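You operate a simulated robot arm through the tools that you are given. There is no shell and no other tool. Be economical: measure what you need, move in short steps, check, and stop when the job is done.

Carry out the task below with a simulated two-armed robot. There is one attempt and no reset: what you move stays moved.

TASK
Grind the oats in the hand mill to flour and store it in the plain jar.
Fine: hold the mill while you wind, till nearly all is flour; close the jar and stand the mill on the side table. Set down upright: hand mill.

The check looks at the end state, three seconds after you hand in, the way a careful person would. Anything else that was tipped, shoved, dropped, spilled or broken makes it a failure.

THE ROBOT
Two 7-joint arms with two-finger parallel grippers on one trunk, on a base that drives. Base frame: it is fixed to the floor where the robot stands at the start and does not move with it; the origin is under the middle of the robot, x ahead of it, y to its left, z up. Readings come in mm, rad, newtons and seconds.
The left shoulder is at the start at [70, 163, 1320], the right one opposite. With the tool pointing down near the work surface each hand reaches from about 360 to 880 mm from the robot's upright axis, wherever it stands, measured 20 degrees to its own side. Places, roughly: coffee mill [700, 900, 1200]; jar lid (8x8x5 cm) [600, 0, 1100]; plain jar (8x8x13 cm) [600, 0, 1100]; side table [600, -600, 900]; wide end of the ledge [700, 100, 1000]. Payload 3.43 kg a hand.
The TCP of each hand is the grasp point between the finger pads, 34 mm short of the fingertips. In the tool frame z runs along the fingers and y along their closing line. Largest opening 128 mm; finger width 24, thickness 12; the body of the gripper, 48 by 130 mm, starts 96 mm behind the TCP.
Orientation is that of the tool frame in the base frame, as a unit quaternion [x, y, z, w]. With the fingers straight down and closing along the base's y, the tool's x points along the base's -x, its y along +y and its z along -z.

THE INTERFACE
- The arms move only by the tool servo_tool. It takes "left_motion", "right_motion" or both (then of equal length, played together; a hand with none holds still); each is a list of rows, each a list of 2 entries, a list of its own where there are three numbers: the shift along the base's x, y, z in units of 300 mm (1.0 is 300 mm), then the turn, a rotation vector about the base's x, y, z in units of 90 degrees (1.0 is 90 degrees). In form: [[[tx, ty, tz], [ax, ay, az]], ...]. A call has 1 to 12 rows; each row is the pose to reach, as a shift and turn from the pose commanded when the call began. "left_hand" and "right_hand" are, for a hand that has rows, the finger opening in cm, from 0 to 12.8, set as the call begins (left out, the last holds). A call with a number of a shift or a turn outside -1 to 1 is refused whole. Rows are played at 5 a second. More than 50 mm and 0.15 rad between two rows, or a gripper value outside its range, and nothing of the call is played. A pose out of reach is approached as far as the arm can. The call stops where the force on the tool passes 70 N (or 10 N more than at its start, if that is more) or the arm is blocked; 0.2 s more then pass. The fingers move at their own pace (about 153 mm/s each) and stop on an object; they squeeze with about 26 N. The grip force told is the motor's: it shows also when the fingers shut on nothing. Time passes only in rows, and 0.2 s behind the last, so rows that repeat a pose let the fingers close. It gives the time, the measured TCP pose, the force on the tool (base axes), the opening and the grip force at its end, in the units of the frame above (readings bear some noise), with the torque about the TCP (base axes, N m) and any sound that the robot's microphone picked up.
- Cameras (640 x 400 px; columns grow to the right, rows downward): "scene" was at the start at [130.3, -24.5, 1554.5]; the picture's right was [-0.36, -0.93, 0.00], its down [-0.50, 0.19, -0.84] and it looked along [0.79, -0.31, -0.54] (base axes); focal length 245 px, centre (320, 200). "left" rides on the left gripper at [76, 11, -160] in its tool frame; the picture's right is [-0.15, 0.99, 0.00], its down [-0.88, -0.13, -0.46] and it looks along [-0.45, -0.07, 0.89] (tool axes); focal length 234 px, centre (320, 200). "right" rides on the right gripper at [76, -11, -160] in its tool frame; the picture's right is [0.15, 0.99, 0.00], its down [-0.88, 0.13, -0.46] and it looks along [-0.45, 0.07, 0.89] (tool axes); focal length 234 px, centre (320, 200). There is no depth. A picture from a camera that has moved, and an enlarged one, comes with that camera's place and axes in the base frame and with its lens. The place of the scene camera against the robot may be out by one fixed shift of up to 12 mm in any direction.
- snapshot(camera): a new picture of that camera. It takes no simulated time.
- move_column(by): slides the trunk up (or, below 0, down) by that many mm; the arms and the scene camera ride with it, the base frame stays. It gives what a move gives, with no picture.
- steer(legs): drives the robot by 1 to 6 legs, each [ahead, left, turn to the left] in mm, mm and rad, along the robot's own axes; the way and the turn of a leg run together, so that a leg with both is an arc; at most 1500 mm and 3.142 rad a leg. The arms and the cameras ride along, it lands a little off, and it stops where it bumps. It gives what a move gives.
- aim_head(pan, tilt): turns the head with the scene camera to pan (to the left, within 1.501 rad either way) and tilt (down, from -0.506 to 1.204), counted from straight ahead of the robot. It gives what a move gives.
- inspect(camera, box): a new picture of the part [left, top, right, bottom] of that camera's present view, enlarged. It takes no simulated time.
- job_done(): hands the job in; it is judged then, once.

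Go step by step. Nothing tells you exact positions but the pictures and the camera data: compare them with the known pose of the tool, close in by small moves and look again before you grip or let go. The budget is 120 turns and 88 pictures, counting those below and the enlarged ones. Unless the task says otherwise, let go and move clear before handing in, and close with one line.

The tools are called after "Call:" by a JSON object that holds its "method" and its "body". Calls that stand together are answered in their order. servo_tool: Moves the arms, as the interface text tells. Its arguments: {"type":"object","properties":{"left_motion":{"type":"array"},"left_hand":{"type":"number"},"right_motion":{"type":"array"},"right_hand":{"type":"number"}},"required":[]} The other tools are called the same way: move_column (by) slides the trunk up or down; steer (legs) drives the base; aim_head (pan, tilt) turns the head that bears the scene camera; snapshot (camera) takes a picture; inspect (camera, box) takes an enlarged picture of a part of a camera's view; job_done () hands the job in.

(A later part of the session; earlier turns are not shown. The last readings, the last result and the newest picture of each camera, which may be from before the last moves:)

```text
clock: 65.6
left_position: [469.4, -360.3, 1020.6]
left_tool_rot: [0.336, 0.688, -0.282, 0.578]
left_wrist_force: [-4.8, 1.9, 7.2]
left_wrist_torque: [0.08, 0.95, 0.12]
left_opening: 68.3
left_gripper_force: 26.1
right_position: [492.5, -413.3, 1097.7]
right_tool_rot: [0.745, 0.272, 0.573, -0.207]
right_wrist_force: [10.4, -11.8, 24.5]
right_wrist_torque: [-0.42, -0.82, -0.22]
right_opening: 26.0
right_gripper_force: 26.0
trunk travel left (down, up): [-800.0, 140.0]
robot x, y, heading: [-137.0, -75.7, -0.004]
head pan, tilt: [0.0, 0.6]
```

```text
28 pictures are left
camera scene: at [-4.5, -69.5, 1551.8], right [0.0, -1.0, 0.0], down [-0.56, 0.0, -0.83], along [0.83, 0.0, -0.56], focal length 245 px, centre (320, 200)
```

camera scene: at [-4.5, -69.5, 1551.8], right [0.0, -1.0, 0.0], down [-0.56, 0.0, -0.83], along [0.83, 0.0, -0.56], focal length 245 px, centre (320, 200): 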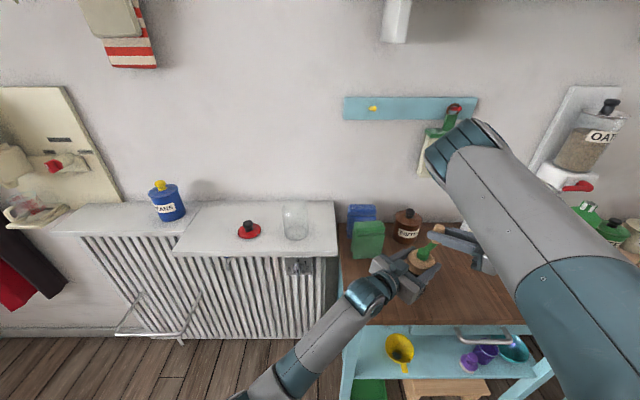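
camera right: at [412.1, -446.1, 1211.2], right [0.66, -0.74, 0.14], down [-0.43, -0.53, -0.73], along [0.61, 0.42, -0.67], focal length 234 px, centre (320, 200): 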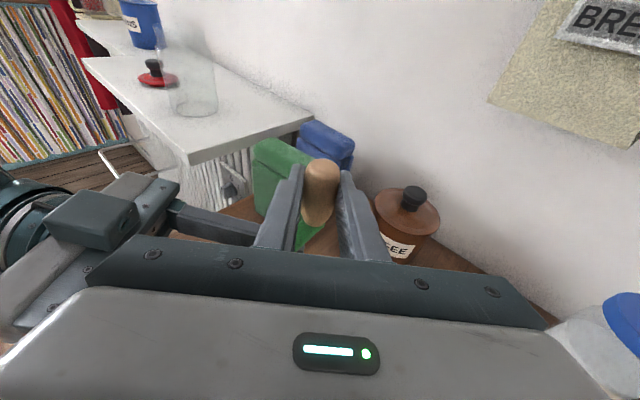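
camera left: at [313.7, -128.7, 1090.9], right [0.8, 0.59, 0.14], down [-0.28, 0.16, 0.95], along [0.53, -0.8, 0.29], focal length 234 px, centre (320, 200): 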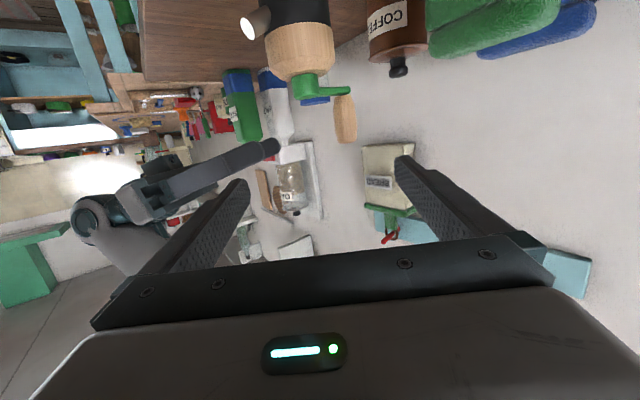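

The fit now points to a centre of about (474.5, -370.5) and radius 50. I'll continue another 90° clockwise with that circle and check force.

Call:
{"method": "servo_tool", "body": {"right_motion": [[[-0.082, -0.027, 0.008], [0, 0, 0]], [[-0.164, 0.003, 0.01], [0, 0, 0]], [[-0.219, 0.069, 0.01], [0, 0, 0]]]}}

```text
clock: 66.4
left_position: [472.4, -357.5, 1018.5]
left_tool_rot: [0.335, 0.688, -0.281, 0.58]
left_wrist_force: [23.6, 11.7, 10.1]
left_wrist_torque: [0.18, 0.42, -0.22]
left_opening: 68.5
left_gripper_force: 26.0
right_position: [426.5, -391.0, 1097.8]
right_tool_rot: [0.748, 0.271, 0.569, -0.208]
right_wrist_force: [-17.3, -12.8, 4.2]
right_wrist_torque: [-0.53, -0.19, 0.07]
right_opening: 26.5
right_gripper_force: 25.6
trunk travel left (down, up): [-800.0, 140.0]
robot x, y, heading: [-138.1, -73.8, 0.002]
head pan, tilt: [0.0, 0.6]
```

It winds well; refined circle: centre (471.4, -369), radius 53. I'll continue.

Call:
{"method": "servo_tool", "body": {"right_motion": [[[-0.035, 0.076, 0], [0, 0, 0]], [[-0.011, 0.164, 0], [0, 0, 0]], [[0.053, 0.229, 0], [0, 0, 0]], [[0.142, 0.253, 0], [0, 0, 0]]]}}

```text
clock: 67.4
left_position: [467.4, -363.6, 1019.7]
left_tool_rot: [0.337, 0.687, -0.285, 0.578]
left_wrist_force: [-0.3, -13.6, 14.2]
left_wrist_torque: [1.03, -0.19, 0.03]
left_opening: 68.5
left_gripper_force: 25.6
right_position: [472.4, -314.2, 1096.9]
right_tool_rot: [0.747, 0.269, 0.571, -0.207]
right_wrist_force: [-0.3, 12.7, -19.3]
right_wrist_torque: [0.81, 0.15, -0.02]
right_opening: 26.7
right_gripper_force: 25.5
trunk travel left (down, up): [-800.0, 140.0]
robot x, y, heading: [-138.9, -78.4, -0.004]
head pan, tilt: [0.0, 0.6]
```

The force stays moderate all round. I'll wind a full turn per call and check the glass.

Call:
{"method": "servo_tool", "body": {"right_motion": [[[0.09, -0.017, 0], [0, 0, 0]], [[0.156, -0.083, 0], [0, 0, 0]], [[0.18, -0.173, 0], [0, 0, 0]], [[0.156, -0.263, 0], [0, 0, 0]], [[0.09, -0.329, 0], [0, 0, 0]], [[0, -0.353, 0], [0, 0, 0]], [[-0.09, -0.329, 0], [0, 0, 0]], [[-0.156, -0.263, 0], [0, 0, 0]], [[-0.18, -0.173, 0], [0, 0, 0]], [[-0.156, -0.083, 0], [0, 0, 0]], [[-0.09, -0.017, 0], [0, 0, 0]], [[0, 0.007, 0], [0, 0, 0]]]}}

Call:
{"method": "inspect", "body": {"camera": "left", "box": [160, 0, 480, 250]}}

```text
clock: 70.0
left_position: [470.9, -360.3, 1017.2]
left_tool_rot: [0.337, 0.688, -0.284, 0.576]
left_wrist_force: [0.8, -6.0, -6.9]
left_wrist_torque: [0.2, -0.07, -0.09]
left_opening: 68.8
left_gripper_force: 25.8
right_position: [472.5, -312.8, 1098.6]
right_tool_rot: [0.746, 0.271, 0.571, -0.207]
right_wrist_force: [-0.8, 6.9, -0.7]
right_wrist_torque: [0.28, 0.16, 0.05]
right_opening: 25.4
right_gripper_force: 26.7
trunk travel left (down, up): [-800.0, 140.0]
robot x, y, heading: [-137.2, -78.1, -0.004]
head pan, tilt: [0.0, 0.6]
```

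```text
1.60 times, centred on (320, 125) of left
camera zoom: at [373.1, -219.7, 969.4], right [0.8, 0.59, 0.14], down [-0.28, 0.15, 0.95], along [0.53, -0.8, 0.29], focal length 375 px, centre (320, 320)
```

zoom: 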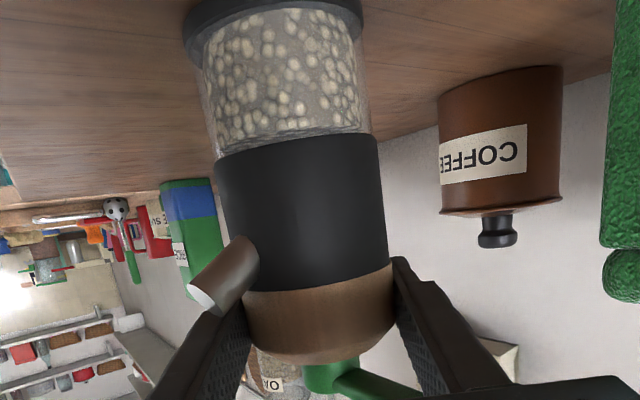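

The oats are visibly turning to flour. I'll keep winding for several turns.

Call:
{"method": "servo_tool", "body": {"right_motion": [[[0.09, -0.024, 0], [0, 0, 0]], [[0.156, -0.09, 0], [0, 0, 0]], [[0.18, -0.18, 0], [0, 0, 0]], [[0.156, -0.27, 0], [0, 0, 0]], [[0.09, -0.336, 0], [0, 0, 0]], [[0, -0.36, 0], [0, 0, 0]], [[-0.09, -0.336, 0], [0, 0, 0]], [[-0.156, -0.27, 0], [0, 0, 0]], [[-0.18, -0.18, 0], [0, 0, 0]], [[-0.156, -0.09, 0], [0, 0, 0]], [[-0.09, -0.024, 0], [0, 0, 0]], [[0, 0, 0], [0, 0, 0]]]}}

Call:
{"method": "servo_tool", "body": {"right_motion": [[[0.09, -0.024, 0], [0, 0, 0]], [[0.156, -0.09, 0], [0, 0, 0]], [[0.18, -0.18, 0], [0, 0, 0]], [[0.156, -0.27, 0], [0, 0, 0]], [[0.09, -0.336, 0], [0, 0, 0]], [[0, -0.36, 0], [0, 0, 0]], [[-0.09, -0.336, 0], [0, 0, 0]], [[-0.156, -0.27, 0], [0, 0, 0]], [[-0.18, -0.18, 0], [0, 0, 0]], [[-0.156, -0.09, 0], [0, 0, 0]], [[-0.09, -0.024, 0], [0, 0, 0]], [[0, 0, 0], [0, 0, 0]]]}}

Call:
{"method": "inspect", "body": {"camera": "left", "box": [160, 0, 480, 250]}}

```text
clock: 72.6
left_position: [470.1, -360.3, 1016.9]
left_tool_rot: [0.337, 0.689, -0.283, 0.575]
left_wrist_force: [0.5, -5.8, -9.9]
left_wrist_torque: [0.12, 0.01, -0.07]
left_opening: 68.4
left_gripper_force: 25.6
right_position: [473.6, -313.7, 1099.1]
right_tool_rot: [0.747, 0.27, 0.572, -0.205]
right_wrist_force: [0.7, 5.6, 3.1]
right_wrist_torque: [0.09, 0.08, 0.0]
right_opening: 25.3
right_gripper_force: 26.0
trunk travel left (down, up): [-800.0, 140.0]
robot x, y, heading: [-137.7, -79.6, -0.004]
head pan, tilt: [0.0, 0.6]
```

```text
clock: 75.2
left_position: [469.9, -361.9, 1017.3]
left_tool_rot: [0.336, 0.689, -0.283, 0.577]
left_wrist_force: [0.7, -2.4, -4.3]
left_wrist_torque: [0.24, 0.11, -0.05]
left_opening: 68.4
left_gripper_force: 25.6
right_position: [472.2, -314.6, 1098.1]
right_tool_rot: [0.747, 0.271, 0.571, -0.206]
right_wrist_force: [0.0, 2.7, -1.0]
right_wrist_torque: [0.0, 0.01, -0.02]
right_opening: 25.1
right_gripper_force: 26.4
trunk travel left (down, up): [-800.0, 140.0]
robot x, y, heading: [-138.3, -80.2, -0.003]
head pan, tilt: [0.0, 0.6]
```

```text
1.60 times, centred on (320, 125) of left
camera zoom: at [373.3, -219.9, 969.9], right [0.8, 0.59, 0.14], down [-0.28, 0.16, 0.95], along [0.53, -0.79, 0.29], focal length 375 px, centre (320, 320)
```

zoom: 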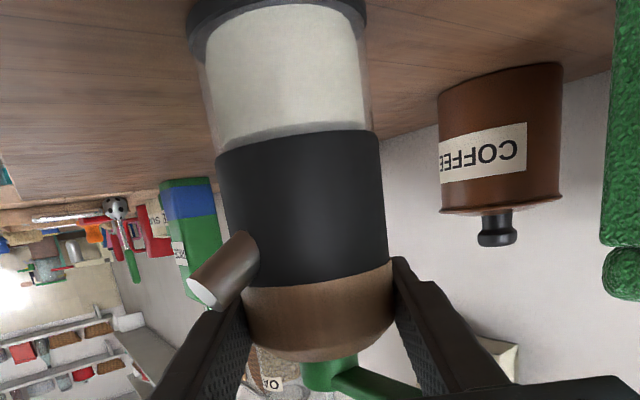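

It all looks like flour. I'll do one more turn for certainty, parking the crank opposite the spout.

Call:
{"method": "servo_tool", "body": {"right_motion": [[[0.103, -0.033, 0], [0, 0, 0]], [[0.169, -0.118, 0], [0, 0, 0]], [[0.174, -0.227, 0], [0, 0, 0]], [[0.116, -0.318, 0], [0, 0, 0]], [[0.016, -0.359, 0], [0, 0, 0]], [[-0.09, -0.336, 0], [0, 0, 0]], [[-0.163, -0.256, 0], [0, 0, 0]], [[-0.177, -0.149, 0], [0, 0, 0]], [[-0.127, -0.053, 0], [0, 0, 0]], [[-0.031, -0.003, 0], [0, 0, 0]], [[0.076, -0.017, 0], [0, 0, 0]], [[0.156, -0.09, 0], [0, 0, 0]]]}}

Call:
{"method": "servo_tool", "body": {"right_motion": [[[0, 0, 0], [0, 0, 0]], [[0, 0, 0], [0, 0, 0]], [[-0.1, -0.084, 0.015], [0, 0, 0]], [[-0.2, -0.168, 0.03], [0, 0, 0]], [[-0.3, -0.252, 0.05], [0, 0, 0]], [[-0.4, -0.336, 0.1], [0, 0, 0]], [[-0.45, -0.45, 0.15], [0, 0, 0]]], "right_hand": 8}}

Call:
{"method": "snapshot", "body": {"camera": "scene"}}

Call:
{"method": "inspect", "body": {"camera": "left", "box": [160, 0, 480, 250]}}

```text
clock: 77.8
left_position: [468.8, -362.2, 1018.4]
left_tool_rot: [0.338, 0.688, -0.284, 0.576]
left_wrist_force: [-9.6, -5.3, 3.5]
left_wrist_torque: [0.13, -1.01, -0.03]
left_opening: 67.9
left_gripper_force: 25.4
right_position: [518.4, -342.4, 1098.5]
right_tool_rot: [0.747, 0.27, 0.571, -0.206]
right_wrist_force: [10.7, 7.0, -7.4]
right_wrist_torque: [0.56, -0.37, -0.02]
right_opening: 25.3
right_gripper_force: 26.5
trunk travel left (down, up): [-800.0, 140.0]
robot x, y, heading: [-141.1, -77.5, -0.006]
head pan, tilt: [0.0, 0.6]
```

```text
clock: 79.4
left_position: [470.0, -361.7, 1018.3]
left_tool_rot: [0.336, 0.688, -0.282, 0.578]
left_wrist_force: [-3.5, -0.4, 3.1]
left_wrist_torque: [-0.2, 0.07, 0.04]
left_opening: 68.2
left_gripper_force: 26.5
right_position: [381.0, -476.5, 1143.8]
right_tool_rot: [0.746, 0.27, 0.572, -0.207]
right_wrist_force: [-0.3, 0.4, 0.3]
right_wrist_torque: [0.03, -0.04, 0.04]
right_opening: 80.0
right_gripper_force: 0.2
trunk travel left (down, up): [-800.0, 140.0]
robot x, y, heading: [-135.4, -76.7, -0.005]
head pan, tilt: [0.0, 0.6]
```

```text
25 pictures are left
camera scene: at [-3.8, -70.6, 1551.5], right [0.0, -1.0, 0.0], down [-0.56, 0.0, -0.83], along [0.83, 0.0, -0.56], focal length 245 px, centre (320, 200)
```

scene: 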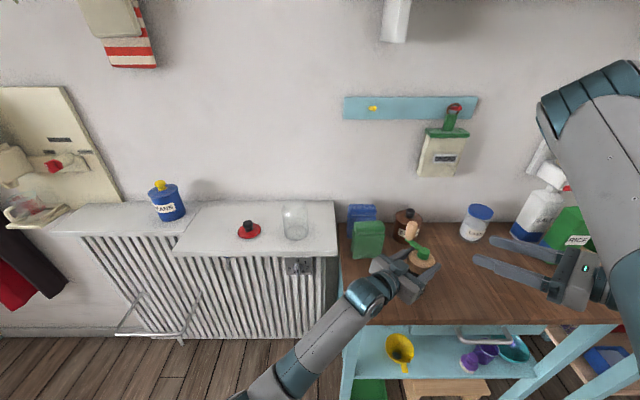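

```text
1.60 times, centred on (320, 125) of left
camera zoom: at [372.2, -219.4, 970.7], right [0.8, 0.59, 0.15], down [-0.29, 0.15, 0.95], along [0.53, -0.79, 0.29], focal length 375 px, centre (320, 320)
```

zoom: 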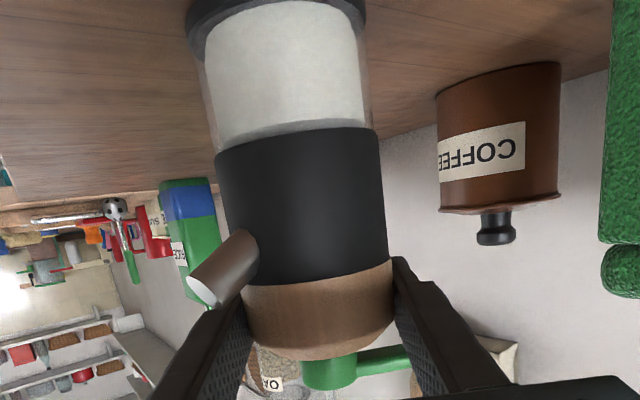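

The mill holds nothing but flour and the right hand is clear. Now I'll lift the mill with the left hand and swing it toward the jar, keeping it upright.

Call:
{"method": "servo_tool", "body": {"left_motion": [[[0, 0, 0.14], [0, 0, 0]], [[0, 0, 0.28], [0, 0, 0]], [[0, 0.04, 0.42], [0, 0, 0]], [[0, 0.08, 0.56], [0, 0, 0.089]], [[0.02, 0.13, 0.69], [0, 0, 0.178]], [[0.04, 0.2, 0.81], [0, 0, 0.267]], [[0.06, 0.29, 0.9], [0, 0, 0.356]], [[0.08, 0.4, 0.94], [0, 0, 0.356]]]}}

Call:
{"method": "snapshot", "body": {"camera": "scene"}}

```text
clock: 80.8
left_position: [519.8, -245.8, 1185.9]
left_tool_rot: [0.211, 0.759, -0.096, 0.608]
left_wrist_force: [0.5, 0.2, -5.5]
left_wrist_torque: [-0.05, 0.05, 0.0]
left_opening: 68.1
left_gripper_force: 25.6
right_position: [383.8, -476.2, 1142.0]
right_tool_rot: [0.747, 0.271, 0.57, -0.208]
right_wrist_force: [0.9, -0.1, -0.1]
right_wrist_torque: [-0.01, 0.0, -0.02]
right_opening: 79.8
right_gripper_force: 0.1
trunk travel left (down, up): [-800.0, 140.0]
robot x, y, heading: [-133.7, -72.5, -0.0]
head pan, tilt: [0.0, 0.6]
stopped in row 6 (left hand): the arm was blocked; the commanded pose is now the measured one
```

```text
23 pictures are left
camera scene: at [-0.5, -69.1, 1551.1], right [0.0, -1.0, 0.0], down [-0.57, 0.0, -0.82], along [0.82, 0.0, -0.57], focal length 245 px, centre (320, 200)
```

scene: 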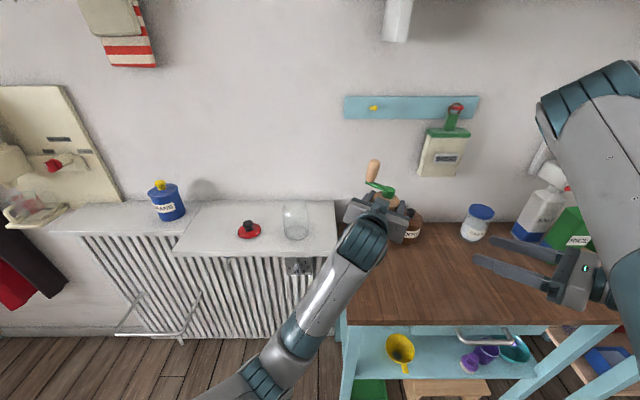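

The arm jammed at height with the mill still held well (about 6° tilt, safe). I'll use the trunk column to gain height instead.

Call:
{"method": "move_column", "body": {"by": 110}}

Call:
{"method": "servo_tool", "body": {"left_motion": [[[0.04, 0.12, 0], [0, 0, 0]], [[0.08, 0.24, 0], [0, 0, 0]], [[0.12, 0.36, 0], [0, 0, 0]]]}}

```text
clock: 82.2
left_position: [518.6, -247.0, 1298.9]
left_tool_rot: [0.211, 0.758, -0.097, 0.61]
left_wrist_force: [0.2, 0.2, -5.5]
left_wrist_torque: [-0.01, 0.03, 0.01]
left_opening: 67.7
left_gripper_force: 25.9
right_position: [384.2, -475.5, 1252.9]
right_tool_rot: [0.748, 0.269, 0.571, -0.206]
right_wrist_force: [-0.9, 0.8, 0.1]
right_wrist_torque: [0.02, 0.02, -0.06]
right_opening: 80.0
right_gripper_force: 0.0
trunk travel left (down, up): [-910.0, 30.0]
robot x, y, heading: [-138.4, -74.9, 0.001]
head pan, tilt: [0.0, 0.6]
```

```text
clock: 83.0
left_position: [554.1, -137.7, 1298.3]
left_tool_rot: [0.211, 0.758, -0.097, 0.609]
left_wrist_force: [1.1, -0.3, -6.2]
left_wrist_torque: [-0.04, 0.04, -0.03]
left_opening: 67.8
left_gripper_force: 26.1
right_position: [383.9, -475.4, 1253.9]
right_tool_rot: [0.747, 0.271, 0.571, -0.207]
right_wrist_force: [-0.4, -0.7, -0.1]
right_wrist_torque: [0.0, 0.01, -0.03]
right_opening: 80.2
right_gripper_force: 0.0
trunk travel left (down, up): [-910.0, 30.0]
robot x, y, heading: [-136.2, -75.4, -0.005]
head pan, tilt: [0.0, 0.6]
```

Height is good now at z≈1298. I'll move over toward the jar and tilt to about 35°, still too little to pour.

Call:
{"method": "servo_tool", "body": {"left_motion": [[[0.05, 0.102, 0], [0.058, -0.026, 0]], [[0.1, 0.205, 0], [0.116, -0.053, 0]], [[0.15, 0.307, 0], [0.173, -0.079, 0]], [[0.2, 0.41, 0], [0.231, -0.106, 0]], [[0.252, 0.512, 0], [0.289, -0.132, 0]]]}}

Call:
{"method": "aim_head", "body": {"pan": 0.15, "tilt": 0.6}}

Call:
{"method": "inspect", "body": {"camera": "scene", "box": [240, 100, 440, 260]}}

Call:
{"method": "snapshot", "body": {"camera": "left"}}

```text
clock: 84.2
left_position: [630.7, 17.3, 1299.6]
left_tool_rot: [0.351, 0.694, 0.097, 0.621]
left_wrist_force: [-0.5, 0.5, -6.7]
left_wrist_torque: [-0.11, 0.08, -0.01]
left_opening: 67.9
left_gripper_force: 25.9
right_position: [383.3, -473.1, 1254.1]
right_tool_rot: [0.747, 0.271, 0.571, -0.206]
right_wrist_force: [0.4, 0.7, 0.4]
right_wrist_torque: [0.0, 0.01, 0.0]
right_opening: 79.8
right_gripper_force: 0.0
trunk travel left (down, up): [-910.0, 30.0]
robot x, y, heading: [-138.0, -78.5, -0.007]
head pan, tilt: [0.0, 0.6]
```

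```text
clock: 84.9
left_position: [629.2, 15.2, 1300.5]
left_tool_rot: [0.352, 0.694, 0.097, 0.621]
left_wrist_force: [0.0, 1.3, -6.1]
left_wrist_torque: [-0.11, 0.1, 0.0]
left_opening: 67.8
left_gripper_force: 26.0
right_position: [383.5, -475.9, 1253.0]
right_tool_rot: [0.747, 0.27, 0.571, -0.206]
right_wrist_force: [0.3, 0.4, -0.4]
right_wrist_torque: [-0.02, -0.01, -0.03]
right_opening: 80.0
right_gripper_force: 0.0
trunk travel left (down, up): [-910.0, 30.0]
robot x, y, heading: [-139.0, -76.3, -0.002]
head pan, tilt: [0.15, 0.6]
```

```text
2.50 times, centred on (340, 180) of scene
camera zoom: at [-1.7, -55.3, 1661.2], right [0.15, -0.99, 0.0], down [-0.56, -0.08, -0.82], along [0.82, 0.12, -0.57], focal length 612 px, centre (270, 250)
```

zoom: 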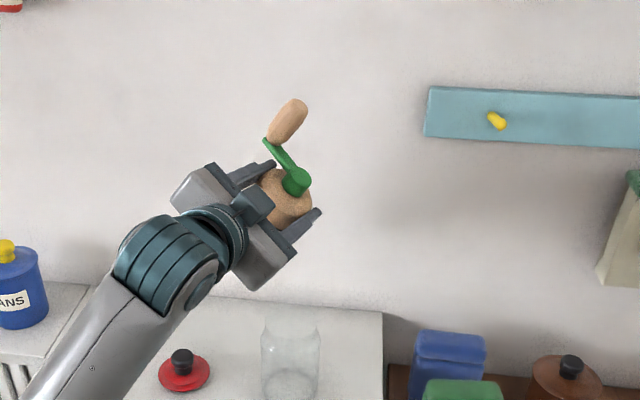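

```text
21 pictures are left
camera left: at [484.9, 118.2, 1278.8], right [0.36, 0.64, 0.68], down [-0.49, -0.49, 0.72], along [0.8, -0.59, 0.13], focal length 234 px, centre (320, 200)
```

left: 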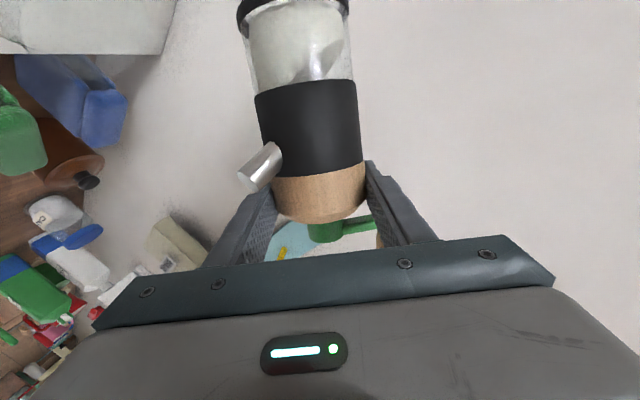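

The spout tip is right over the jar mouth axis (tip about (604, -4, 1255)). I'll descend until the tip is about 30 mm above the rim.

Call:
{"method": "servo_tool", "body": {"left_motion": [[[0, 0, -0.11], [0, 0, 0]], [[0, 0, -0.22], [0, 0, 0]], [[0, 0, -0.317], [0, 0, 0]]]}}

Call:
{"method": "inspect", "body": {"camera": "scene", "box": [240, 140, 440, 280]}}

Call:
{"method": "snapshot", "body": {"camera": "left"}}

```text
clock: 85.7
left_position: [630.8, 15.3, 1203.9]
left_tool_rot: [0.353, 0.693, 0.098, 0.621]
left_wrist_force: [0.0, 0.1, -5.7]
left_wrist_torque: [-0.09, 0.1, 0.02]
left_opening: 67.8
left_gripper_force: 25.8
right_position: [384.3, -475.9, 1253.0]
right_tool_rot: [0.747, 0.271, 0.57, -0.207]
right_wrist_force: [-0.9, 0.2, -0.2]
right_wrist_torque: [0.01, 0.02, 0.01]
right_opening: 79.9
right_gripper_force: 0.0
trunk travel left (down, up): [-910.0, 30.0]
robot x, y, heading: [-139.8, -77.0, 0.002]
head pan, tilt: [0.15, 0.6]
```

```text
2.86 times, centred on (340, 210) of scene
camera zoom: at [-1.8, -56.0, 1661.3], right [0.15, -0.99, 0.0], down [-0.56, -0.08, -0.82], along [0.82, 0.12, -0.57], focal length 699 px, centre (263, 171)
```

zoom: 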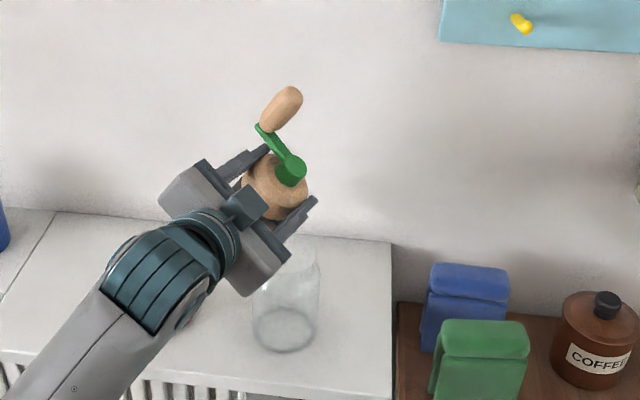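

```text
19 pictures are left
camera left: at [485.1, 117.9, 1183.5], right [0.36, 0.64, 0.68], down [-0.49, -0.5, 0.72], along [0.8, -0.59, 0.13], focal length 234 px, centre (320, 200)
```

left: 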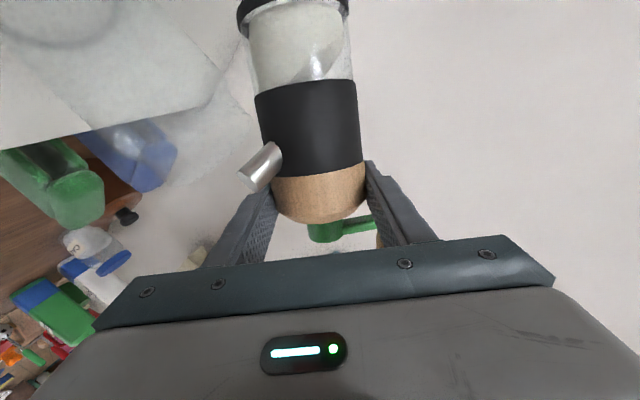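

Call:
{"method": "inspect", "body": {"camera": "left", "box": [80, 0, 320, 200]}}

```text
2.00 times, centred on (200, 100) of left
camera zoom: at [485.1, 117.9, 1183.5], right [0.36, 0.64, 0.68], down [-0.49, -0.5, 0.72], along [0.8, -0.59, 0.13], focal length 468 px, centre (560, 400)
```

zoom: 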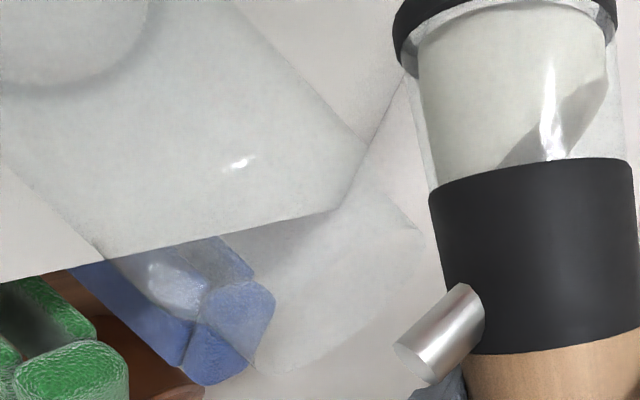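

The jar rim is at z≈1134, centred near (597, -3), and the spout tip is 27 mm above it. I'll tilt about the tip, first up to about 80°.

Call:
{"method": "servo_tool", "body": {"left_motion": [[[-0.0089, -0.0194, 0.0273], [0.0782, -0.0356, 0]], [[-0.0184, -0.0403, 0.0367], [0.1564, -0.0712, 0]], [[-0.0282, -0.0619, 0.0427], [0.2346, -0.1068, 0]], [[-0.0384, -0.0843, 0.0453], [0.3128, -0.1424, 0]], [[-0.0485, -0.1065, 0.0447], [0.391, -0.178, 0]], [[-0.0586, -0.1286, 0.041], [0.4692, -0.2136, 0]]]}}

Call:
{"method": "snapshot", "body": {"camera": "left"}}

Call:
{"method": "inspect", "body": {"camera": "scene", "box": [240, 140, 440, 280]}}

```text
clock: 87.1
left_position: [612.8, -23.0, 1217.9]
left_tool_rot: [0.53, 0.5, 0.397, 0.559]
left_wrist_force: [0.2, 0.5, -5.7]
left_wrist_torque: [-0.14, 0.15, 0.02]
left_opening: 67.5
left_gripper_force: 26.1
right_position: [384.7, -475.6, 1253.5]
right_tool_rot: [0.747, 0.271, 0.57, -0.207]
right_wrist_force: [0.6, -0.3, 1.2]
right_wrist_torque: [0.02, 0.02, -0.01]
right_opening: 80.2
right_gripper_force: 0.1
trunk travel left (down, up): [-910.0, 30.0]
robot x, y, heading: [-136.9, -80.3, -0.001]
head pan, tilt: [0.15, 0.6]
```

```text
17 pictures are left
camera left: at [469.2, 82.4, 1226.4], right [0.06, -0.02, 1.0], down [-0.62, -0.78, 0.02], along [0.78, -0.62, -0.06], focal length 234 px, centre (320, 200)
```

left: 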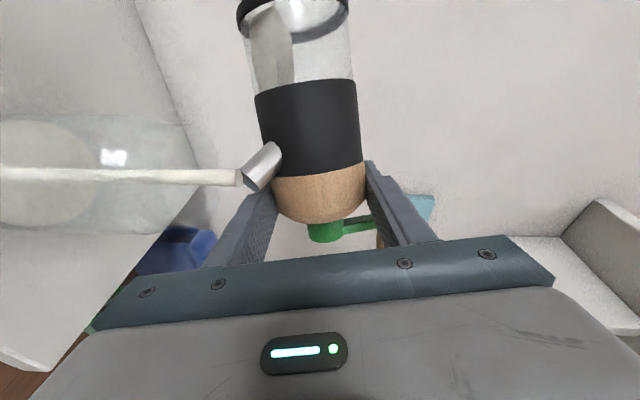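

```text
2.86 times, centred on (340, 210) of scene
camera zoom: at [-1.9, -56.0, 1661.2], right [0.15, -0.99, 0.0], down [-0.56, -0.08, -0.82], along [0.82, 0.12, -0.57], focal length 699 px, centre (263, 171)
```

zoom: 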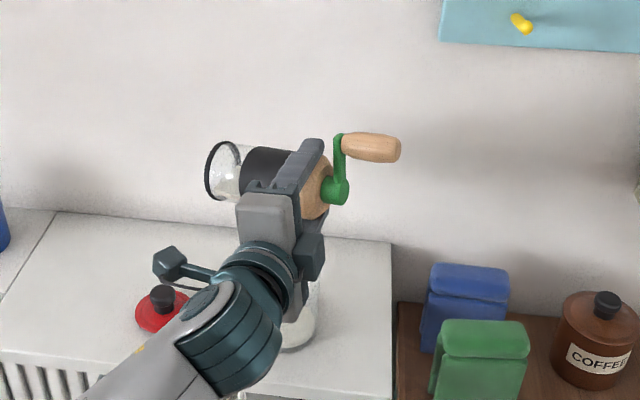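

The flour is streaming straight into the jar. I'll keep tilting to about 120° and hold.

Call:
{"method": "servo_tool", "body": {"left_motion": [[[0, 0, 0], [0, 0, 0]], [[0, 0, 0], [0, 0, 0]], [[-0.0099, -0.0215, -0.005], [0.0782, -0.0356, 0]], [[-0.0191, -0.0419, -0.012], [0.1564, -0.0712, 0]], [[-0.0277, -0.0607, -0.024], [0.2346, -0.1068, 0]], [[-0.0356, -0.078, -0.038], [0.3128, -0.1424, 0]], [[-0.0425, -0.0931, -0.055], [0.391, -0.178, 0]], [[-0.0425, -0.0931, -0.055], [0.391, -0.178, 0]], [[-0.0425, -0.0931, -0.055], [0.391, -0.178, 0]], [[-0.0425, -0.0931, -0.055], [0.391, -0.178, 0]], [[-0.0425, -0.0931, -0.055], [0.391, -0.178, 0]], [[-0.0425, -0.0931, -0.055], [0.391, -0.178, 0]]]}}

Call:
{"method": "snapshot", "body": {"camera": "left"}}

```text
clock: 89.7
left_position: [599.9, -50.5, 1199.6]
left_tool_rot: [0.614, 0.275, 0.597, 0.436]
left_wrist_force: [-1.6, 0.1, -5.7]
left_wrist_torque: [-0.11, 0.08, 0.03]
left_opening: 67.6
left_gripper_force: 25.8
right_position: [383.8, -474.7, 1253.0]
right_tool_rot: [0.747, 0.271, 0.571, -0.207]
right_wrist_force: [0.1, -0.1, -0.6]
right_wrist_torque: [0.0, -0.02, -0.01]
right_opening: 79.9
right_gripper_force: 0.0
trunk travel left (down, up): [-910.0, 30.0]
robot x, y, heading: [-136.2, -74.4, -0.003]
head pan, tilt: [0.15, 0.6]
```

```text
15 pictures are left
camera left: at [450.5, 41.6, 1231.3], right [-0.2, -0.59, 0.78], down [-0.54, -0.6, -0.59], along [0.82, -0.54, -0.2], focal length 234 px, centre (320, 200)
```

left: 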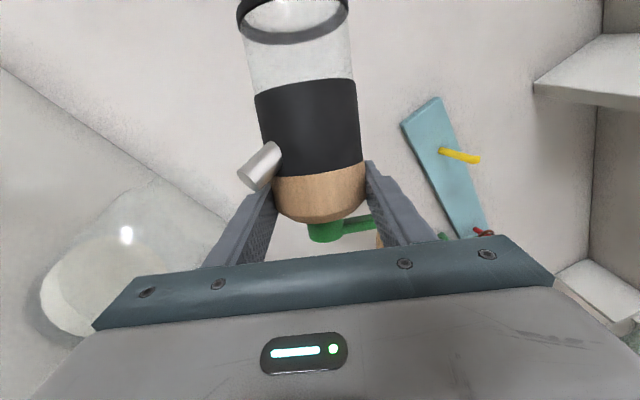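

The mill is empty and the flour is in the jar. I'll raise the mill clear and rotate it back upright.

Call:
{"method": "servo_tool", "body": {"left_motion": [[[0, 0, 0.15], [0, 0, 0]], [[0, 0, 0.3], [0, 0, 0]], [[0, 0, 0.33], [-0.0782, 0.0356, 0]], [[0, 0, 0.33], [-0.1564, 0.0712, 0]], [[0, 0, 0.33], [-0.2346, 0.1068, 0]], [[0, 0, 0.33], [-0.3128, 0.1424, 0]], [[0, 0, 0.33], [-0.391, 0.178, 0]], [[0, 0, 0.33], [-0.4692, 0.2136, 0]], [[0, 0, 0.33], [-0.5474, 0.2492, 0]], [[0, 0, 0.33], [-0.6256, 0.2848, 0]], [[0, 0, 0.33], [-0.7038, 0.3204, 0]], [[0, 0, 0.33], [-0.782, 0.356, 0]]]}}

```text
clock: 92.3
left_position: [600.2, -52.2, 1298.9]
left_tool_rot: [0.385, 0.669, 0.149, 0.618]
left_wrist_force: [0.6, 0.6, -5.2]
left_wrist_torque: [-0.07, 0.06, 0.0]
left_opening: 67.7
left_gripper_force: 25.8
right_position: [383.5, -475.2, 1253.4]
right_tool_rot: [0.747, 0.271, 0.571, -0.207]
right_wrist_force: [0.3, -0.4, 0.1]
right_wrist_torque: [0.0, 0.0, 0.0]
right_opening: 79.9
right_gripper_force: 0.0
trunk travel left (down, up): [-910.0, 30.0]
robot x, y, heading: [-135.1, -77.7, -0.005]
head pan, tilt: [0.15, 0.6]
```

I'll carry the mill back over the side table while bringing it fully upright.

Call:
{"method": "servo_tool", "body": {"left_motion": [[[-0.04, -0.11, 0], [-0.0503, 0.0324, -0.0361]], [[-0.09, -0.22, 0], [-0.1005, 0.0648, -0.0723]], [[-0.14, -0.34, -0.01], [-0.1508, 0.0971, -0.1084]], [[-0.19, -0.46, -0.03], [-0.201, 0.1295, -0.1445]], [[-0.24, -0.58, -0.06], [-0.2513, 0.1619, -0.1806]], [[-0.29, -0.7, -0.1], [-0.3015, 0.1943, -0.2168]], [[-0.34, -0.82, -0.15], [-0.3518, 0.2266, -0.2529]], [[-0.39, -0.94, -0.2], [-0.402, 0.259, -0.289]]]}}

Call:
{"method": "aim_head", "body": {"pan": -0.3, "tilt": 0.6}}

Call:
{"method": "snapshot", "body": {"camera": "scene"}}

```text
clock: 94.1
left_position: [482.4, -334.9, 1238.1]
left_tool_rot: [0.336, 0.689, -0.28, 0.578]
left_wrist_force: [-0.4, 0.2, -5.9]
left_wrist_torque: [0.01, 0.03, 0.0]
left_opening: 67.3
left_gripper_force: 26.2
right_position: [383.8, -477.6, 1253.0]
right_tool_rot: [0.747, 0.271, 0.571, -0.208]
right_wrist_force: [-1.2, 0.0, 0.4]
right_wrist_torque: [0.0, 0.01, 0.01]
right_opening: 79.8
right_gripper_force: 0.0
trunk travel left (down, up): [-910.0, 30.0]
robot x, y, heading: [-132.9, -80.2, 0.002]
head pan, tilt: [0.15, 0.6]
```

```text
clock: 95.0
left_position: [482.9, -333.4, 1238.8]
left_tool_rot: [0.336, 0.689, -0.279, 0.578]
left_wrist_force: [0.2, -0.3, -5.9]
left_wrist_torque: [0.05, 0.06, -0.01]
left_opening: 67.6
left_gripper_force: 25.6
right_position: [383.0, -475.4, 1253.5]
right_tool_rot: [0.747, 0.271, 0.571, -0.207]
right_wrist_force: [-0.9, -0.8, -0.3]
right_wrist_torque: [-0.03, 0.02, 0.0]
right_opening: 79.9
right_gripper_force: 0.0
trunk travel left (down, up): [-910.0, 30.0]
robot x, y, heading: [-139.8, -75.3, -0.002]
head pan, tilt: [-0.3, 0.6]
```

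```text
14 pictures are left
camera scene: at [-5.1, -95.1, 1661.2], right [-0.3, -0.95, 0.0], down [-0.54, 0.17, -0.82], along [0.79, -0.25, -0.57], focal length 245 px, centre (320, 200)
```

scene: 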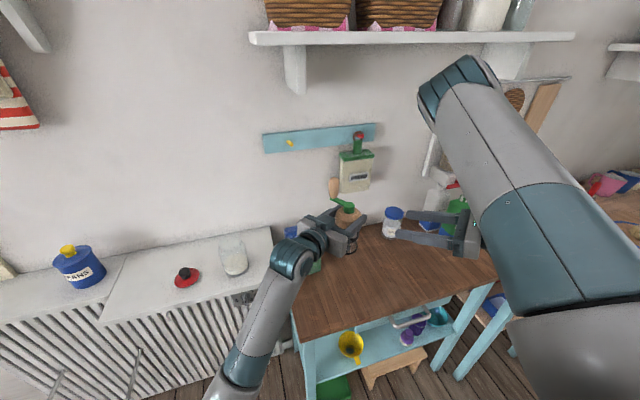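

The mill is upright over the side table. I'll lower it to just above the surface.

Call:
{"method": "servo_tool", "body": {"left_motion": [[[-0.02, -0.03, -0.14], [0, 0, 0]], [[-0.04, -0.06, -0.28], [0, 0, 0]], [[-0.04, -0.06, -0.42], [0, 0, 0]], [[-0.04, -0.06, -0.56], [0, 0, 0]], [[-0.04, -0.06, -0.66], [0, 0, 0]], [[-0.04, -0.06, -0.7], [0, 0, 0]]]}}

Call:
{"method": "servo_tool", "body": {"left_motion": [[[0, 0, -0.01], [0, 0, 0]], [[0, 0, -0.02], [0, 0, 0]]]}}

Call:
{"method": "inspect", "body": {"camera": "left", "box": [160, 0, 480, 250]}}

```text
clock: 96.4
left_position: [469.1, -352.5, 1028.5]
left_tool_rot: [0.336, 0.688, -0.28, 0.579]
left_wrist_force: [0.0, 0.5, -5.3]
left_wrist_torque: [0.02, 0.07, 0.02]
left_opening: 67.4
left_gripper_force: 26.1
right_position: [384.5, -476.2, 1253.0]
right_tool_rot: [0.747, 0.271, 0.571, -0.207]
right_wrist_force: [-0.1, 0.0, 0.4]
right_wrist_torque: [0.0, 0.02, -0.02]
right_opening: 79.8
right_gripper_force: 0.0
trunk travel left (down, up): [-910.0, 30.0]
robot x, y, heading: [-135.9, -79.3, -0.002]
head pan, tilt: [-0.3, 0.6]
```

```text
clock: 97.0
left_position: [469.1, -353.1, 1022.4]
left_tool_rot: [0.337, 0.688, -0.28, 0.579]
left_wrist_force: [-0.1, -0.1, -5.4]
left_wrist_torque: [0.02, 0.05, 0.02]
left_opening: 67.6
left_gripper_force: 26.0
right_position: [384.3, -475.9, 1252.5]
right_tool_rot: [0.747, 0.271, 0.57, -0.207]
right_wrist_force: [-0.5, -0.2, 0.5]
right_wrist_torque: [-0.01, 0.02, -0.03]
right_opening: 80.0
right_gripper_force: 0.1
trunk travel left (down, up): [-910.0, 30.0]
robot x, y, heading: [-137.2, -76.5, -0.005]
head pan, tilt: [-0.3, 0.6]
```

```text
1.60 times, centred on (320, 125) of left
camera zoom: at [372.2, -210.8, 974.8], right [0.79, 0.59, 0.15], down [-0.29, 0.15, 0.95], along [0.54, -0.79, 0.29], focal length 375 px, centre (320, 320)
```

zoom: 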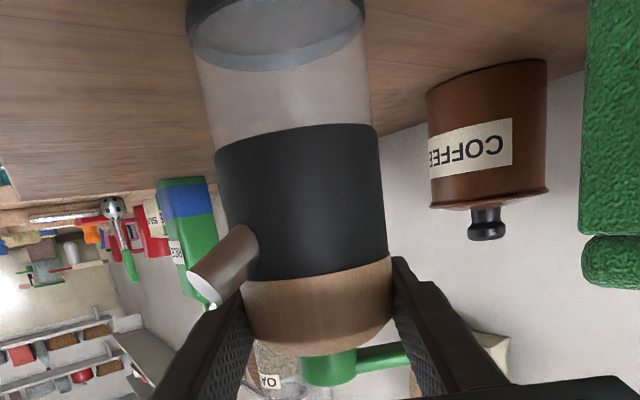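

The mill is empty and upright, a few mm above the table. I'll creep down until contact shows.

Call:
{"method": "servo_tool", "body": {"left_motion": [[[0, 0, -0.007], [0, 0, 0]], [[0, 0, -0.014], [0, 0, 0]]]}}

Call:
{"method": "servo_tool", "body": {"left_motion": [[[0, 0, -0.005], [0, 0, 0]], [[0, 0, -0.01], [0, 0, 0]]]}}

```text
clock: 97.6
left_position: [469.8, -351.7, 1020.2]
left_tool_rot: [0.336, 0.688, -0.28, 0.579]
left_wrist_force: [-0.6, 0.9, -1.4]
left_wrist_torque: [0.13, 0.01, 0.02]
left_opening: 67.6
left_gripper_force: 26.0
right_position: [382.7, -474.8, 1253.3]
right_tool_rot: [0.747, 0.271, 0.571, -0.207]
right_wrist_force: [0.3, -0.6, 0.3]
right_wrist_torque: [0.03, 0.0, 0.0]
right_opening: 80.2
right_gripper_force: 0.1
trunk travel left (down, up): [-910.0, 30.0]
robot x, y, heading: [-139.9, -75.4, 0.001]
head pan, tilt: [-0.3, 0.6]
```

```text
clock: 98.2
left_position: [469.9, -351.8, 1019.4]
left_tool_rot: [0.335, 0.686, -0.281, 0.582]
left_wrist_force: [0.3, 1.2, 11.0]
left_wrist_torque: [0.53, 0.25, -0.04]
left_opening: 67.6
left_gripper_force: 25.9
right_position: [381.3, -475.5, 1254.5]
right_tool_rot: [0.746, 0.271, 0.571, -0.207]
right_wrist_force: [-0.4, 0.0, 0.3]
right_wrist_torque: [-0.02, 0.01, 0.01]
right_opening: 79.9
right_gripper_force: 0.1
trunk travel left (down, up): [-910.0, 30.0]
robot x, y, heading: [-140.0, -76.9, -0.007]
head pan, tilt: [-0.3, 0.6]
```

The mill stands on the table. I'll release it and back straight out.

Call:
{"method": "servo_tool", "body": {"left_motion": [[[0, 0, 0.006], [0, 0, 0]], [[0, 0, 0.006], [0, 0, 0]], [[-0.073, 0.093, 0.006], [0, 0, 0]], [[-0.146, 0.187, 0.006], [0, 0, 0]], [[-0.222, 0.284, 0.006], [0, 0, 0]], [[-0.25, 0.32, 0.1], [0, 0, 0]], [[-0.25, 0.32, 0.24], [0, 0, 0]], [[-0.25, 0.32, 0.38], [0, 0, 0]]], "left_hand": 10.5}}

Call:
{"method": "snapshot", "body": {"camera": "scene"}}

```text
clock: 100.0
left_position: [393.1, -256.7, 1130.7]
left_tool_rot: [0.337, 0.688, -0.28, 0.578]
left_wrist_force: [0.0, 0.4, -0.9]
left_wrist_torque: [-0.01, -0.01, -0.01]
left_opening: 105.0
left_gripper_force: 0.1
right_position: [383.6, -475.8, 1253.5]
right_tool_rot: [0.746, 0.271, 0.571, -0.207]
right_wrist_force: [-0.1, 0.0, -0.4]
right_wrist_torque: [-0.02, 0.05, 0.01]
right_opening: 80.1
right_gripper_force: 0.0
trunk travel left (down, up): [-910.0, 30.0]
robot x, y, heading: [-134.0, -75.1, -0.0]
head pan, tilt: [-0.3, 0.6]
```

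```text
12 pictures are left
camera scene: at [-5.8, -95.5, 1661.2], right [-0.3, -0.95, 0.0], down [-0.54, 0.17, -0.82], along [0.79, -0.25, -0.57], focal length 245 px, centre (320, 200)
```

scene: 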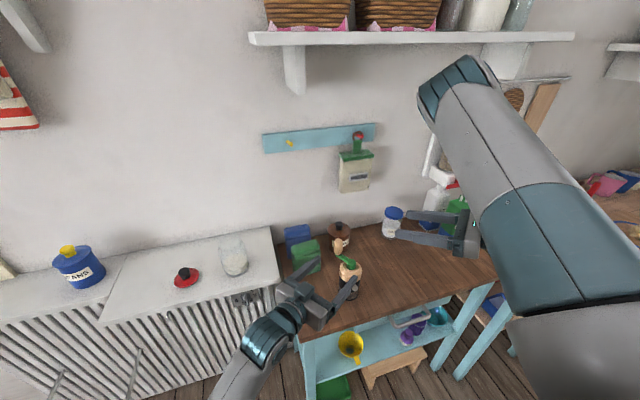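

The mill is standing free. Next I'll turn the left hand back to pointing down and move it toward the lid.

Call:
{"method": "servo_tool", "body": {"left_motion": [[[0.015, 0.055, 0.035], [0.0335, 0.0686, 0.0398]], [[0.03, 0.115, 0.07], [0.067, 0.1372, 0.0797]], [[0.045, 0.17, 0.1], [0.1005, 0.2058, 0.1195]], [[0.06, 0.23, 0.135], [0.134, 0.2743, 0.1593]], [[0.08, 0.29, 0.17], [0.1675, 0.3429, 0.1992]], [[0.095, 0.345, 0.2], [0.201, 0.4115, 0.239]], [[0.11, 0.4, 0.235], [0.2345, 0.4801, 0.2788]], [[0.125, 0.46, 0.27], [0.268, 0.5487, 0.3187]], [[0.14, 0.515, 0.3], [0.3015, 0.6173, 0.3585]], [[0.16, 0.575, 0.335], [0.335, 0.6858, 0.3983]], [[0.175, 0.63, 0.37], [0.3685, 0.7544, 0.4382]], [[0.19, 0.69, 0.4], [0.402, 0.823, 0.478]]], "left_hand": 6.5}}

```text
clock: 102.6
left_position: [452.3, -48.7, 1249.2]
left_tool_rot: [0.002, 1.0, 0.003, -0.001]
left_wrist_force: [-0.6, 0.3, -0.6]
left_wrist_torque: [-0.01, -0.02, 0.0]
left_opening: 65.1
left_gripper_force: 0.1
right_position: [382.9, -476.0, 1253.1]
right_tool_rot: [0.747, 0.27, 0.571, -0.206]
right_wrist_force: [-0.6, 0.5, 0.4]
right_wrist_torque: [0.02, 0.02, 0.01]
right_opening: 80.0
right_gripper_force: 0.1
trunk travel left (down, up): [-910.0, 30.0]
robot x, y, heading: [-136.8, -76.7, -0.001]
head pan, tilt: [-0.3, 0.6]
```

Now above the lid.

Call:
{"method": "servo_tool", "body": {"left_motion": [[[0.05, 0.12, 0], [0, 0, 0]], [[0.12, 0.24, 0], [0, 0, 0]], [[0.2, 0.36, -0.02], [0, 0, 0]], [[0.29, 0.48, -0.05], [0, 0, 0]], [[0.39, 0.58, -0.1], [0, 0, 0]], [[0.481, 0.662, -0.163], [0, 0, 0]]]}}

Call:
{"method": "snapshot", "body": {"camera": "left"}}

```text
clock: 104.0
left_position: [598.0, 148.9, 1200.8]
left_tool_rot: [0.003, 1.0, 0.001, -0.001]
left_wrist_force: [-0.5, -0.2, -0.8]
left_wrist_torque: [-0.01, 0.0, 0.02]
left_opening: 65.1
left_gripper_force: 0.1
right_position: [384.5, -475.5, 1252.5]
right_tool_rot: [0.746, 0.271, 0.572, -0.208]
right_wrist_force: [0.6, -0.4, 0.0]
right_wrist_torque: [-0.01, 0.01, 0.0]
right_opening: 79.9
right_gripper_force: 0.1
trunk travel left (down, up): [-910.0, 30.0]
robot x, y, heading: [-137.4, -74.1, 0.0]
head pan, tilt: [-0.3, 0.6]
```

```text
11 pictures are left
camera left: at [520.3, 161.1, 1359.5], right [0.15, 0.99, 0.0], down [0.88, -0.14, 0.45], along [0.45, -0.07, -0.89], focal length 234 px, centre (320, 200)
```

left: 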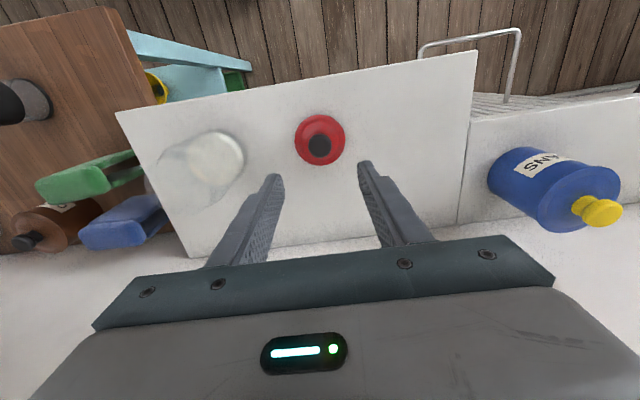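

The lid is right below. I'll descend around the knob, close and lift.

Call:
{"method": "servo_tool", "body": {"left_motion": [[[0, 0, -0.13], [0, 0, 0]], [[0, 0, -0.26], [0, 0, 0]], [[0, 0, -0.38], [0, 0, 0]], [[0, 0, -0.458], [0, 0, 0]]]}}

Call:
{"method": "servo_tool", "body": {"left_motion": [[[0, 0, 0], [0, 0, 0]], [[0, 0, 0], [0, 0, 0]], [[0, 0, 0], [0, 0, 0]], [[0, 0, 0.1], [0, 0, 0]], [[0, 0, 0.24], [0, 0, 0]], [[0, 0, 0.38], [0, 0, 0]], [[0, 0, 0.52], [0, 0, 0]], [[0, 0, 0.65], [0, 0, 0]]], "left_hand": 0}}

Call:
{"method": "snapshot", "body": {"camera": "left"}}

```text
clock: 105.0
left_position: [597.2, 150.1, 1064.2]
left_tool_rot: [0.002, 1.0, 0.001, -0.001]
left_wrist_force: [0.6, 0.5, -0.6]
left_wrist_torque: [-0.02, 0.02, 0.0]
left_opening: 65.2
left_gripper_force: 0.0
right_position: [383.6, -475.7, 1253.4]
right_tool_rot: [0.747, 0.27, 0.571, -0.207]
right_wrist_force: [0.0, -0.2, 0.2]
right_wrist_torque: [-0.04, 0.01, -0.02]
right_opening: 79.9
right_gripper_force: 0.0
trunk travel left (down, up): [-910.0, 30.0]
robot x, y, heading: [-138.4, -77.0, 0.001]
head pan, tilt: [-0.3, 0.6]
```

```text
clock: 106.8
left_position: [595.7, 149.1, 1259.7]
left_tool_rot: [0.003, 1.0, 0.001, -0.001]
left_wrist_force: [1.2, -1.5, 0.1]
left_wrist_torque: [0.03, -0.02, 0.01]
left_opening: 30.3
left_gripper_force: 25.8
right_position: [381.4, -475.6, 1253.6]
right_tool_rot: [0.747, 0.271, 0.571, -0.207]
right_wrist_force: [-0.1, -0.1, 0.2]
right_wrist_torque: [0.02, 0.0, 0.0]
right_opening: 79.9
right_gripper_force: 0.0
trunk travel left (down, up): [-910.0, 30.0]
robot x, y, heading: [-136.0, -74.8, -0.002]
head pan, tilt: [-0.3, 0.6]
```

```text
10 pictures are left
camera left: at [517.7, 160.4, 1418.0], right [0.15, 0.99, 0.0], down [0.88, -0.14, 0.46], along [0.45, -0.07, -0.89], focal length 234 px, centre (320, 200)
```

left: 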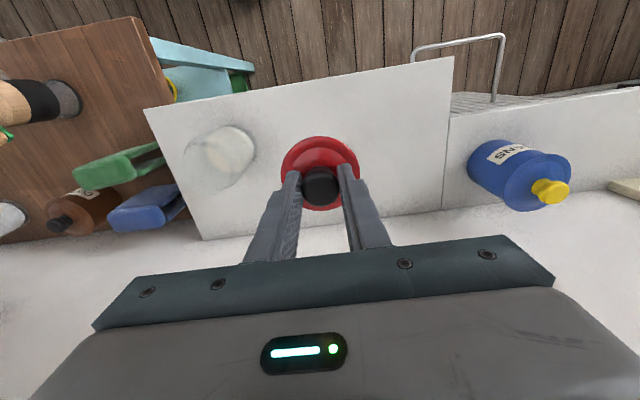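

The lid is in hand. I'll move it above the jar and verify alignment before lowering.

Call:
{"method": "servo_tool", "body": {"left_motion": [[[0, -0.13, 0], [0, 0, 0]], [[0, -0.26, 0], [0, 0, 0]], [[0, -0.39, 0], [0, 0, 0]], [[0.002, -0.508, 0], [0, 0, 0]]]}}

Call:
{"method": "aim_head", "body": {"pan": 0.1, "tilt": 0.6}}

Call:
{"method": "inspect", "body": {"camera": "scene", "box": [250, 150, 410, 270]}}

Call:
{"method": "inspect", "body": {"camera": "left", "box": [220, 80, 420, 220]}}

```text
clock: 107.8
left_position: [596.6, -2.7, 1257.8]
left_tool_rot: [0.002, 1.0, 0.002, -0.001]
left_wrist_force: [-0.5, -0.1, 0.4]
left_wrist_torque: [0.06, -0.01, 0.02]
left_opening: 30.7
left_gripper_force: 25.6
right_position: [384.0, -476.6, 1253.2]
right_tool_rot: [0.747, 0.271, 0.571, -0.208]
right_wrist_force: [0.7, 0.1, 0.3]
right_wrist_torque: [0.0, -0.02, -0.01]
right_opening: 80.1
right_gripper_force: 0.0
trunk travel left (down, up): [-910.0, 30.0]
robot x, y, heading: [-140.7, -75.4, -0.002]
head pan, tilt: [-0.3, 0.6]
```

```text
clock: 108.7
left_position: [597.0, -2.7, 1258.6]
left_tool_rot: [0.003, 1.0, 0.0, 0.001]
left_wrist_force: [0.8, 0.6, -0.1]
left_wrist_torque: [-0.01, 0.02, 0.02]
left_opening: 30.1
left_gripper_force: 25.8
right_position: [383.0, -475.6, 1254.0]
right_tool_rot: [0.746, 0.271, 0.571, -0.207]
right_wrist_force: [-0.7, 0.4, -0.3]
right_wrist_torque: [-0.02, 0.03, 0.01]
right_opening: 80.1
right_gripper_force: 0.1
trunk travel left (down, up): [-910.0, 30.0]
robot x, y, heading: [-139.2, -74.1, 0.002]
head pan, tilt: [0.099, 0.6]
```

```text
3.33 times, centred on (330, 210) of scene
camera zoom: at [-2.2, -59.9, 1661.3], right [0.1, -1.0, 0.0], down [-0.56, -0.05, -0.82], along [0.82, 0.08, -0.57], focal length 816 px, centre (287, 167)
```

zoom: 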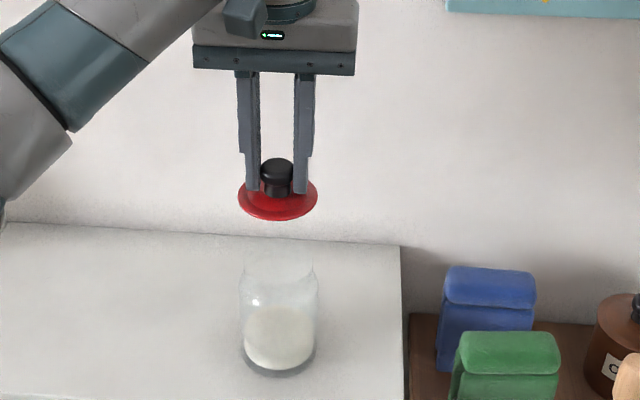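

```text
2.86 times, centred on (320, 150) of left
camera zoom: at [519.4, 9.6, 1416.7], right [0.15, 0.99, 0.0], down [0.88, -0.14, 0.46], along [0.45, -0.07, -0.89], focal length 669 px, centre (320, 343)
```

zoom: 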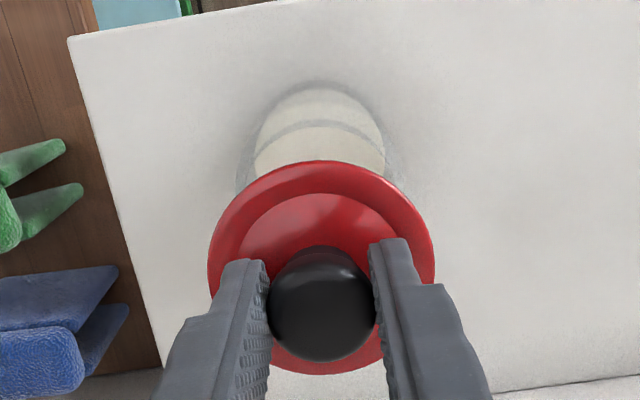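

The lid is aligned over the jar, which holds the flour. I'll lower it to just above seating.

Call:
{"method": "servo_tool", "body": {"left_motion": [[[0, 0, -0.1], [0, 0, 0]], [[0, 0, -0.18], [0, 0, 0]], [[0, 0, -0.23], [0, 0, 0]], [[0, 0, -0.25], [0, 0, 0]]]}}

Call:
{"method": "servo_tool", "body": {"left_motion": [[[0, 0, -0.006], [0, 0, 0]], [[0, 0, -0.012], [0, 0, 0]]]}}

```text
clock: 109.7
left_position: [597.1, -1.5, 1183.4]
left_tool_rot: [0.002, 1.0, 0.001, 0.0]
left_wrist_force: [0.6, -0.5, -0.2]
left_wrist_torque: [0.05, -0.02, -0.01]
left_opening: 30.4
left_gripper_force: 26.1
right_position: [382.7, -474.8, 1253.4]
right_tool_rot: [0.747, 0.27, 0.571, -0.207]
right_wrist_force: [0.0, 0.1, -0.2]
right_wrist_torque: [0.03, 0.02, -0.01]
right_opening: 80.0
right_gripper_force: 0.1
trunk travel left (down, up): [-910.0, 30.0]
robot x, y, heading: [-137.1, -75.3, -0.004]
head pan, tilt: [0.099, 0.6]
```

```text
clock: 110.3
left_position: [597.3, -3.2, 1181.1]
left_tool_rot: [0.003, 1.0, 0.0, 0.001]
left_wrist_force: [0.5, 0.2, 1.8]
left_wrist_torque: [0.02, 0.05, -0.02]
left_opening: 30.3
left_gripper_force: 25.5
right_position: [382.9, -476.4, 1253.7]
right_tool_rot: [0.747, 0.271, 0.571, -0.207]
right_wrist_force: [-0.3, 0.4, 0.5]
right_wrist_torque: [-0.01, 0.0, -0.02]
right_opening: 80.3
right_gripper_force: 0.0
trunk travel left (down, up): [-910.0, 30.0]
robot x, y, heading: [-136.3, -72.0, -0.001]
head pan, tilt: [0.099, 0.6]
```

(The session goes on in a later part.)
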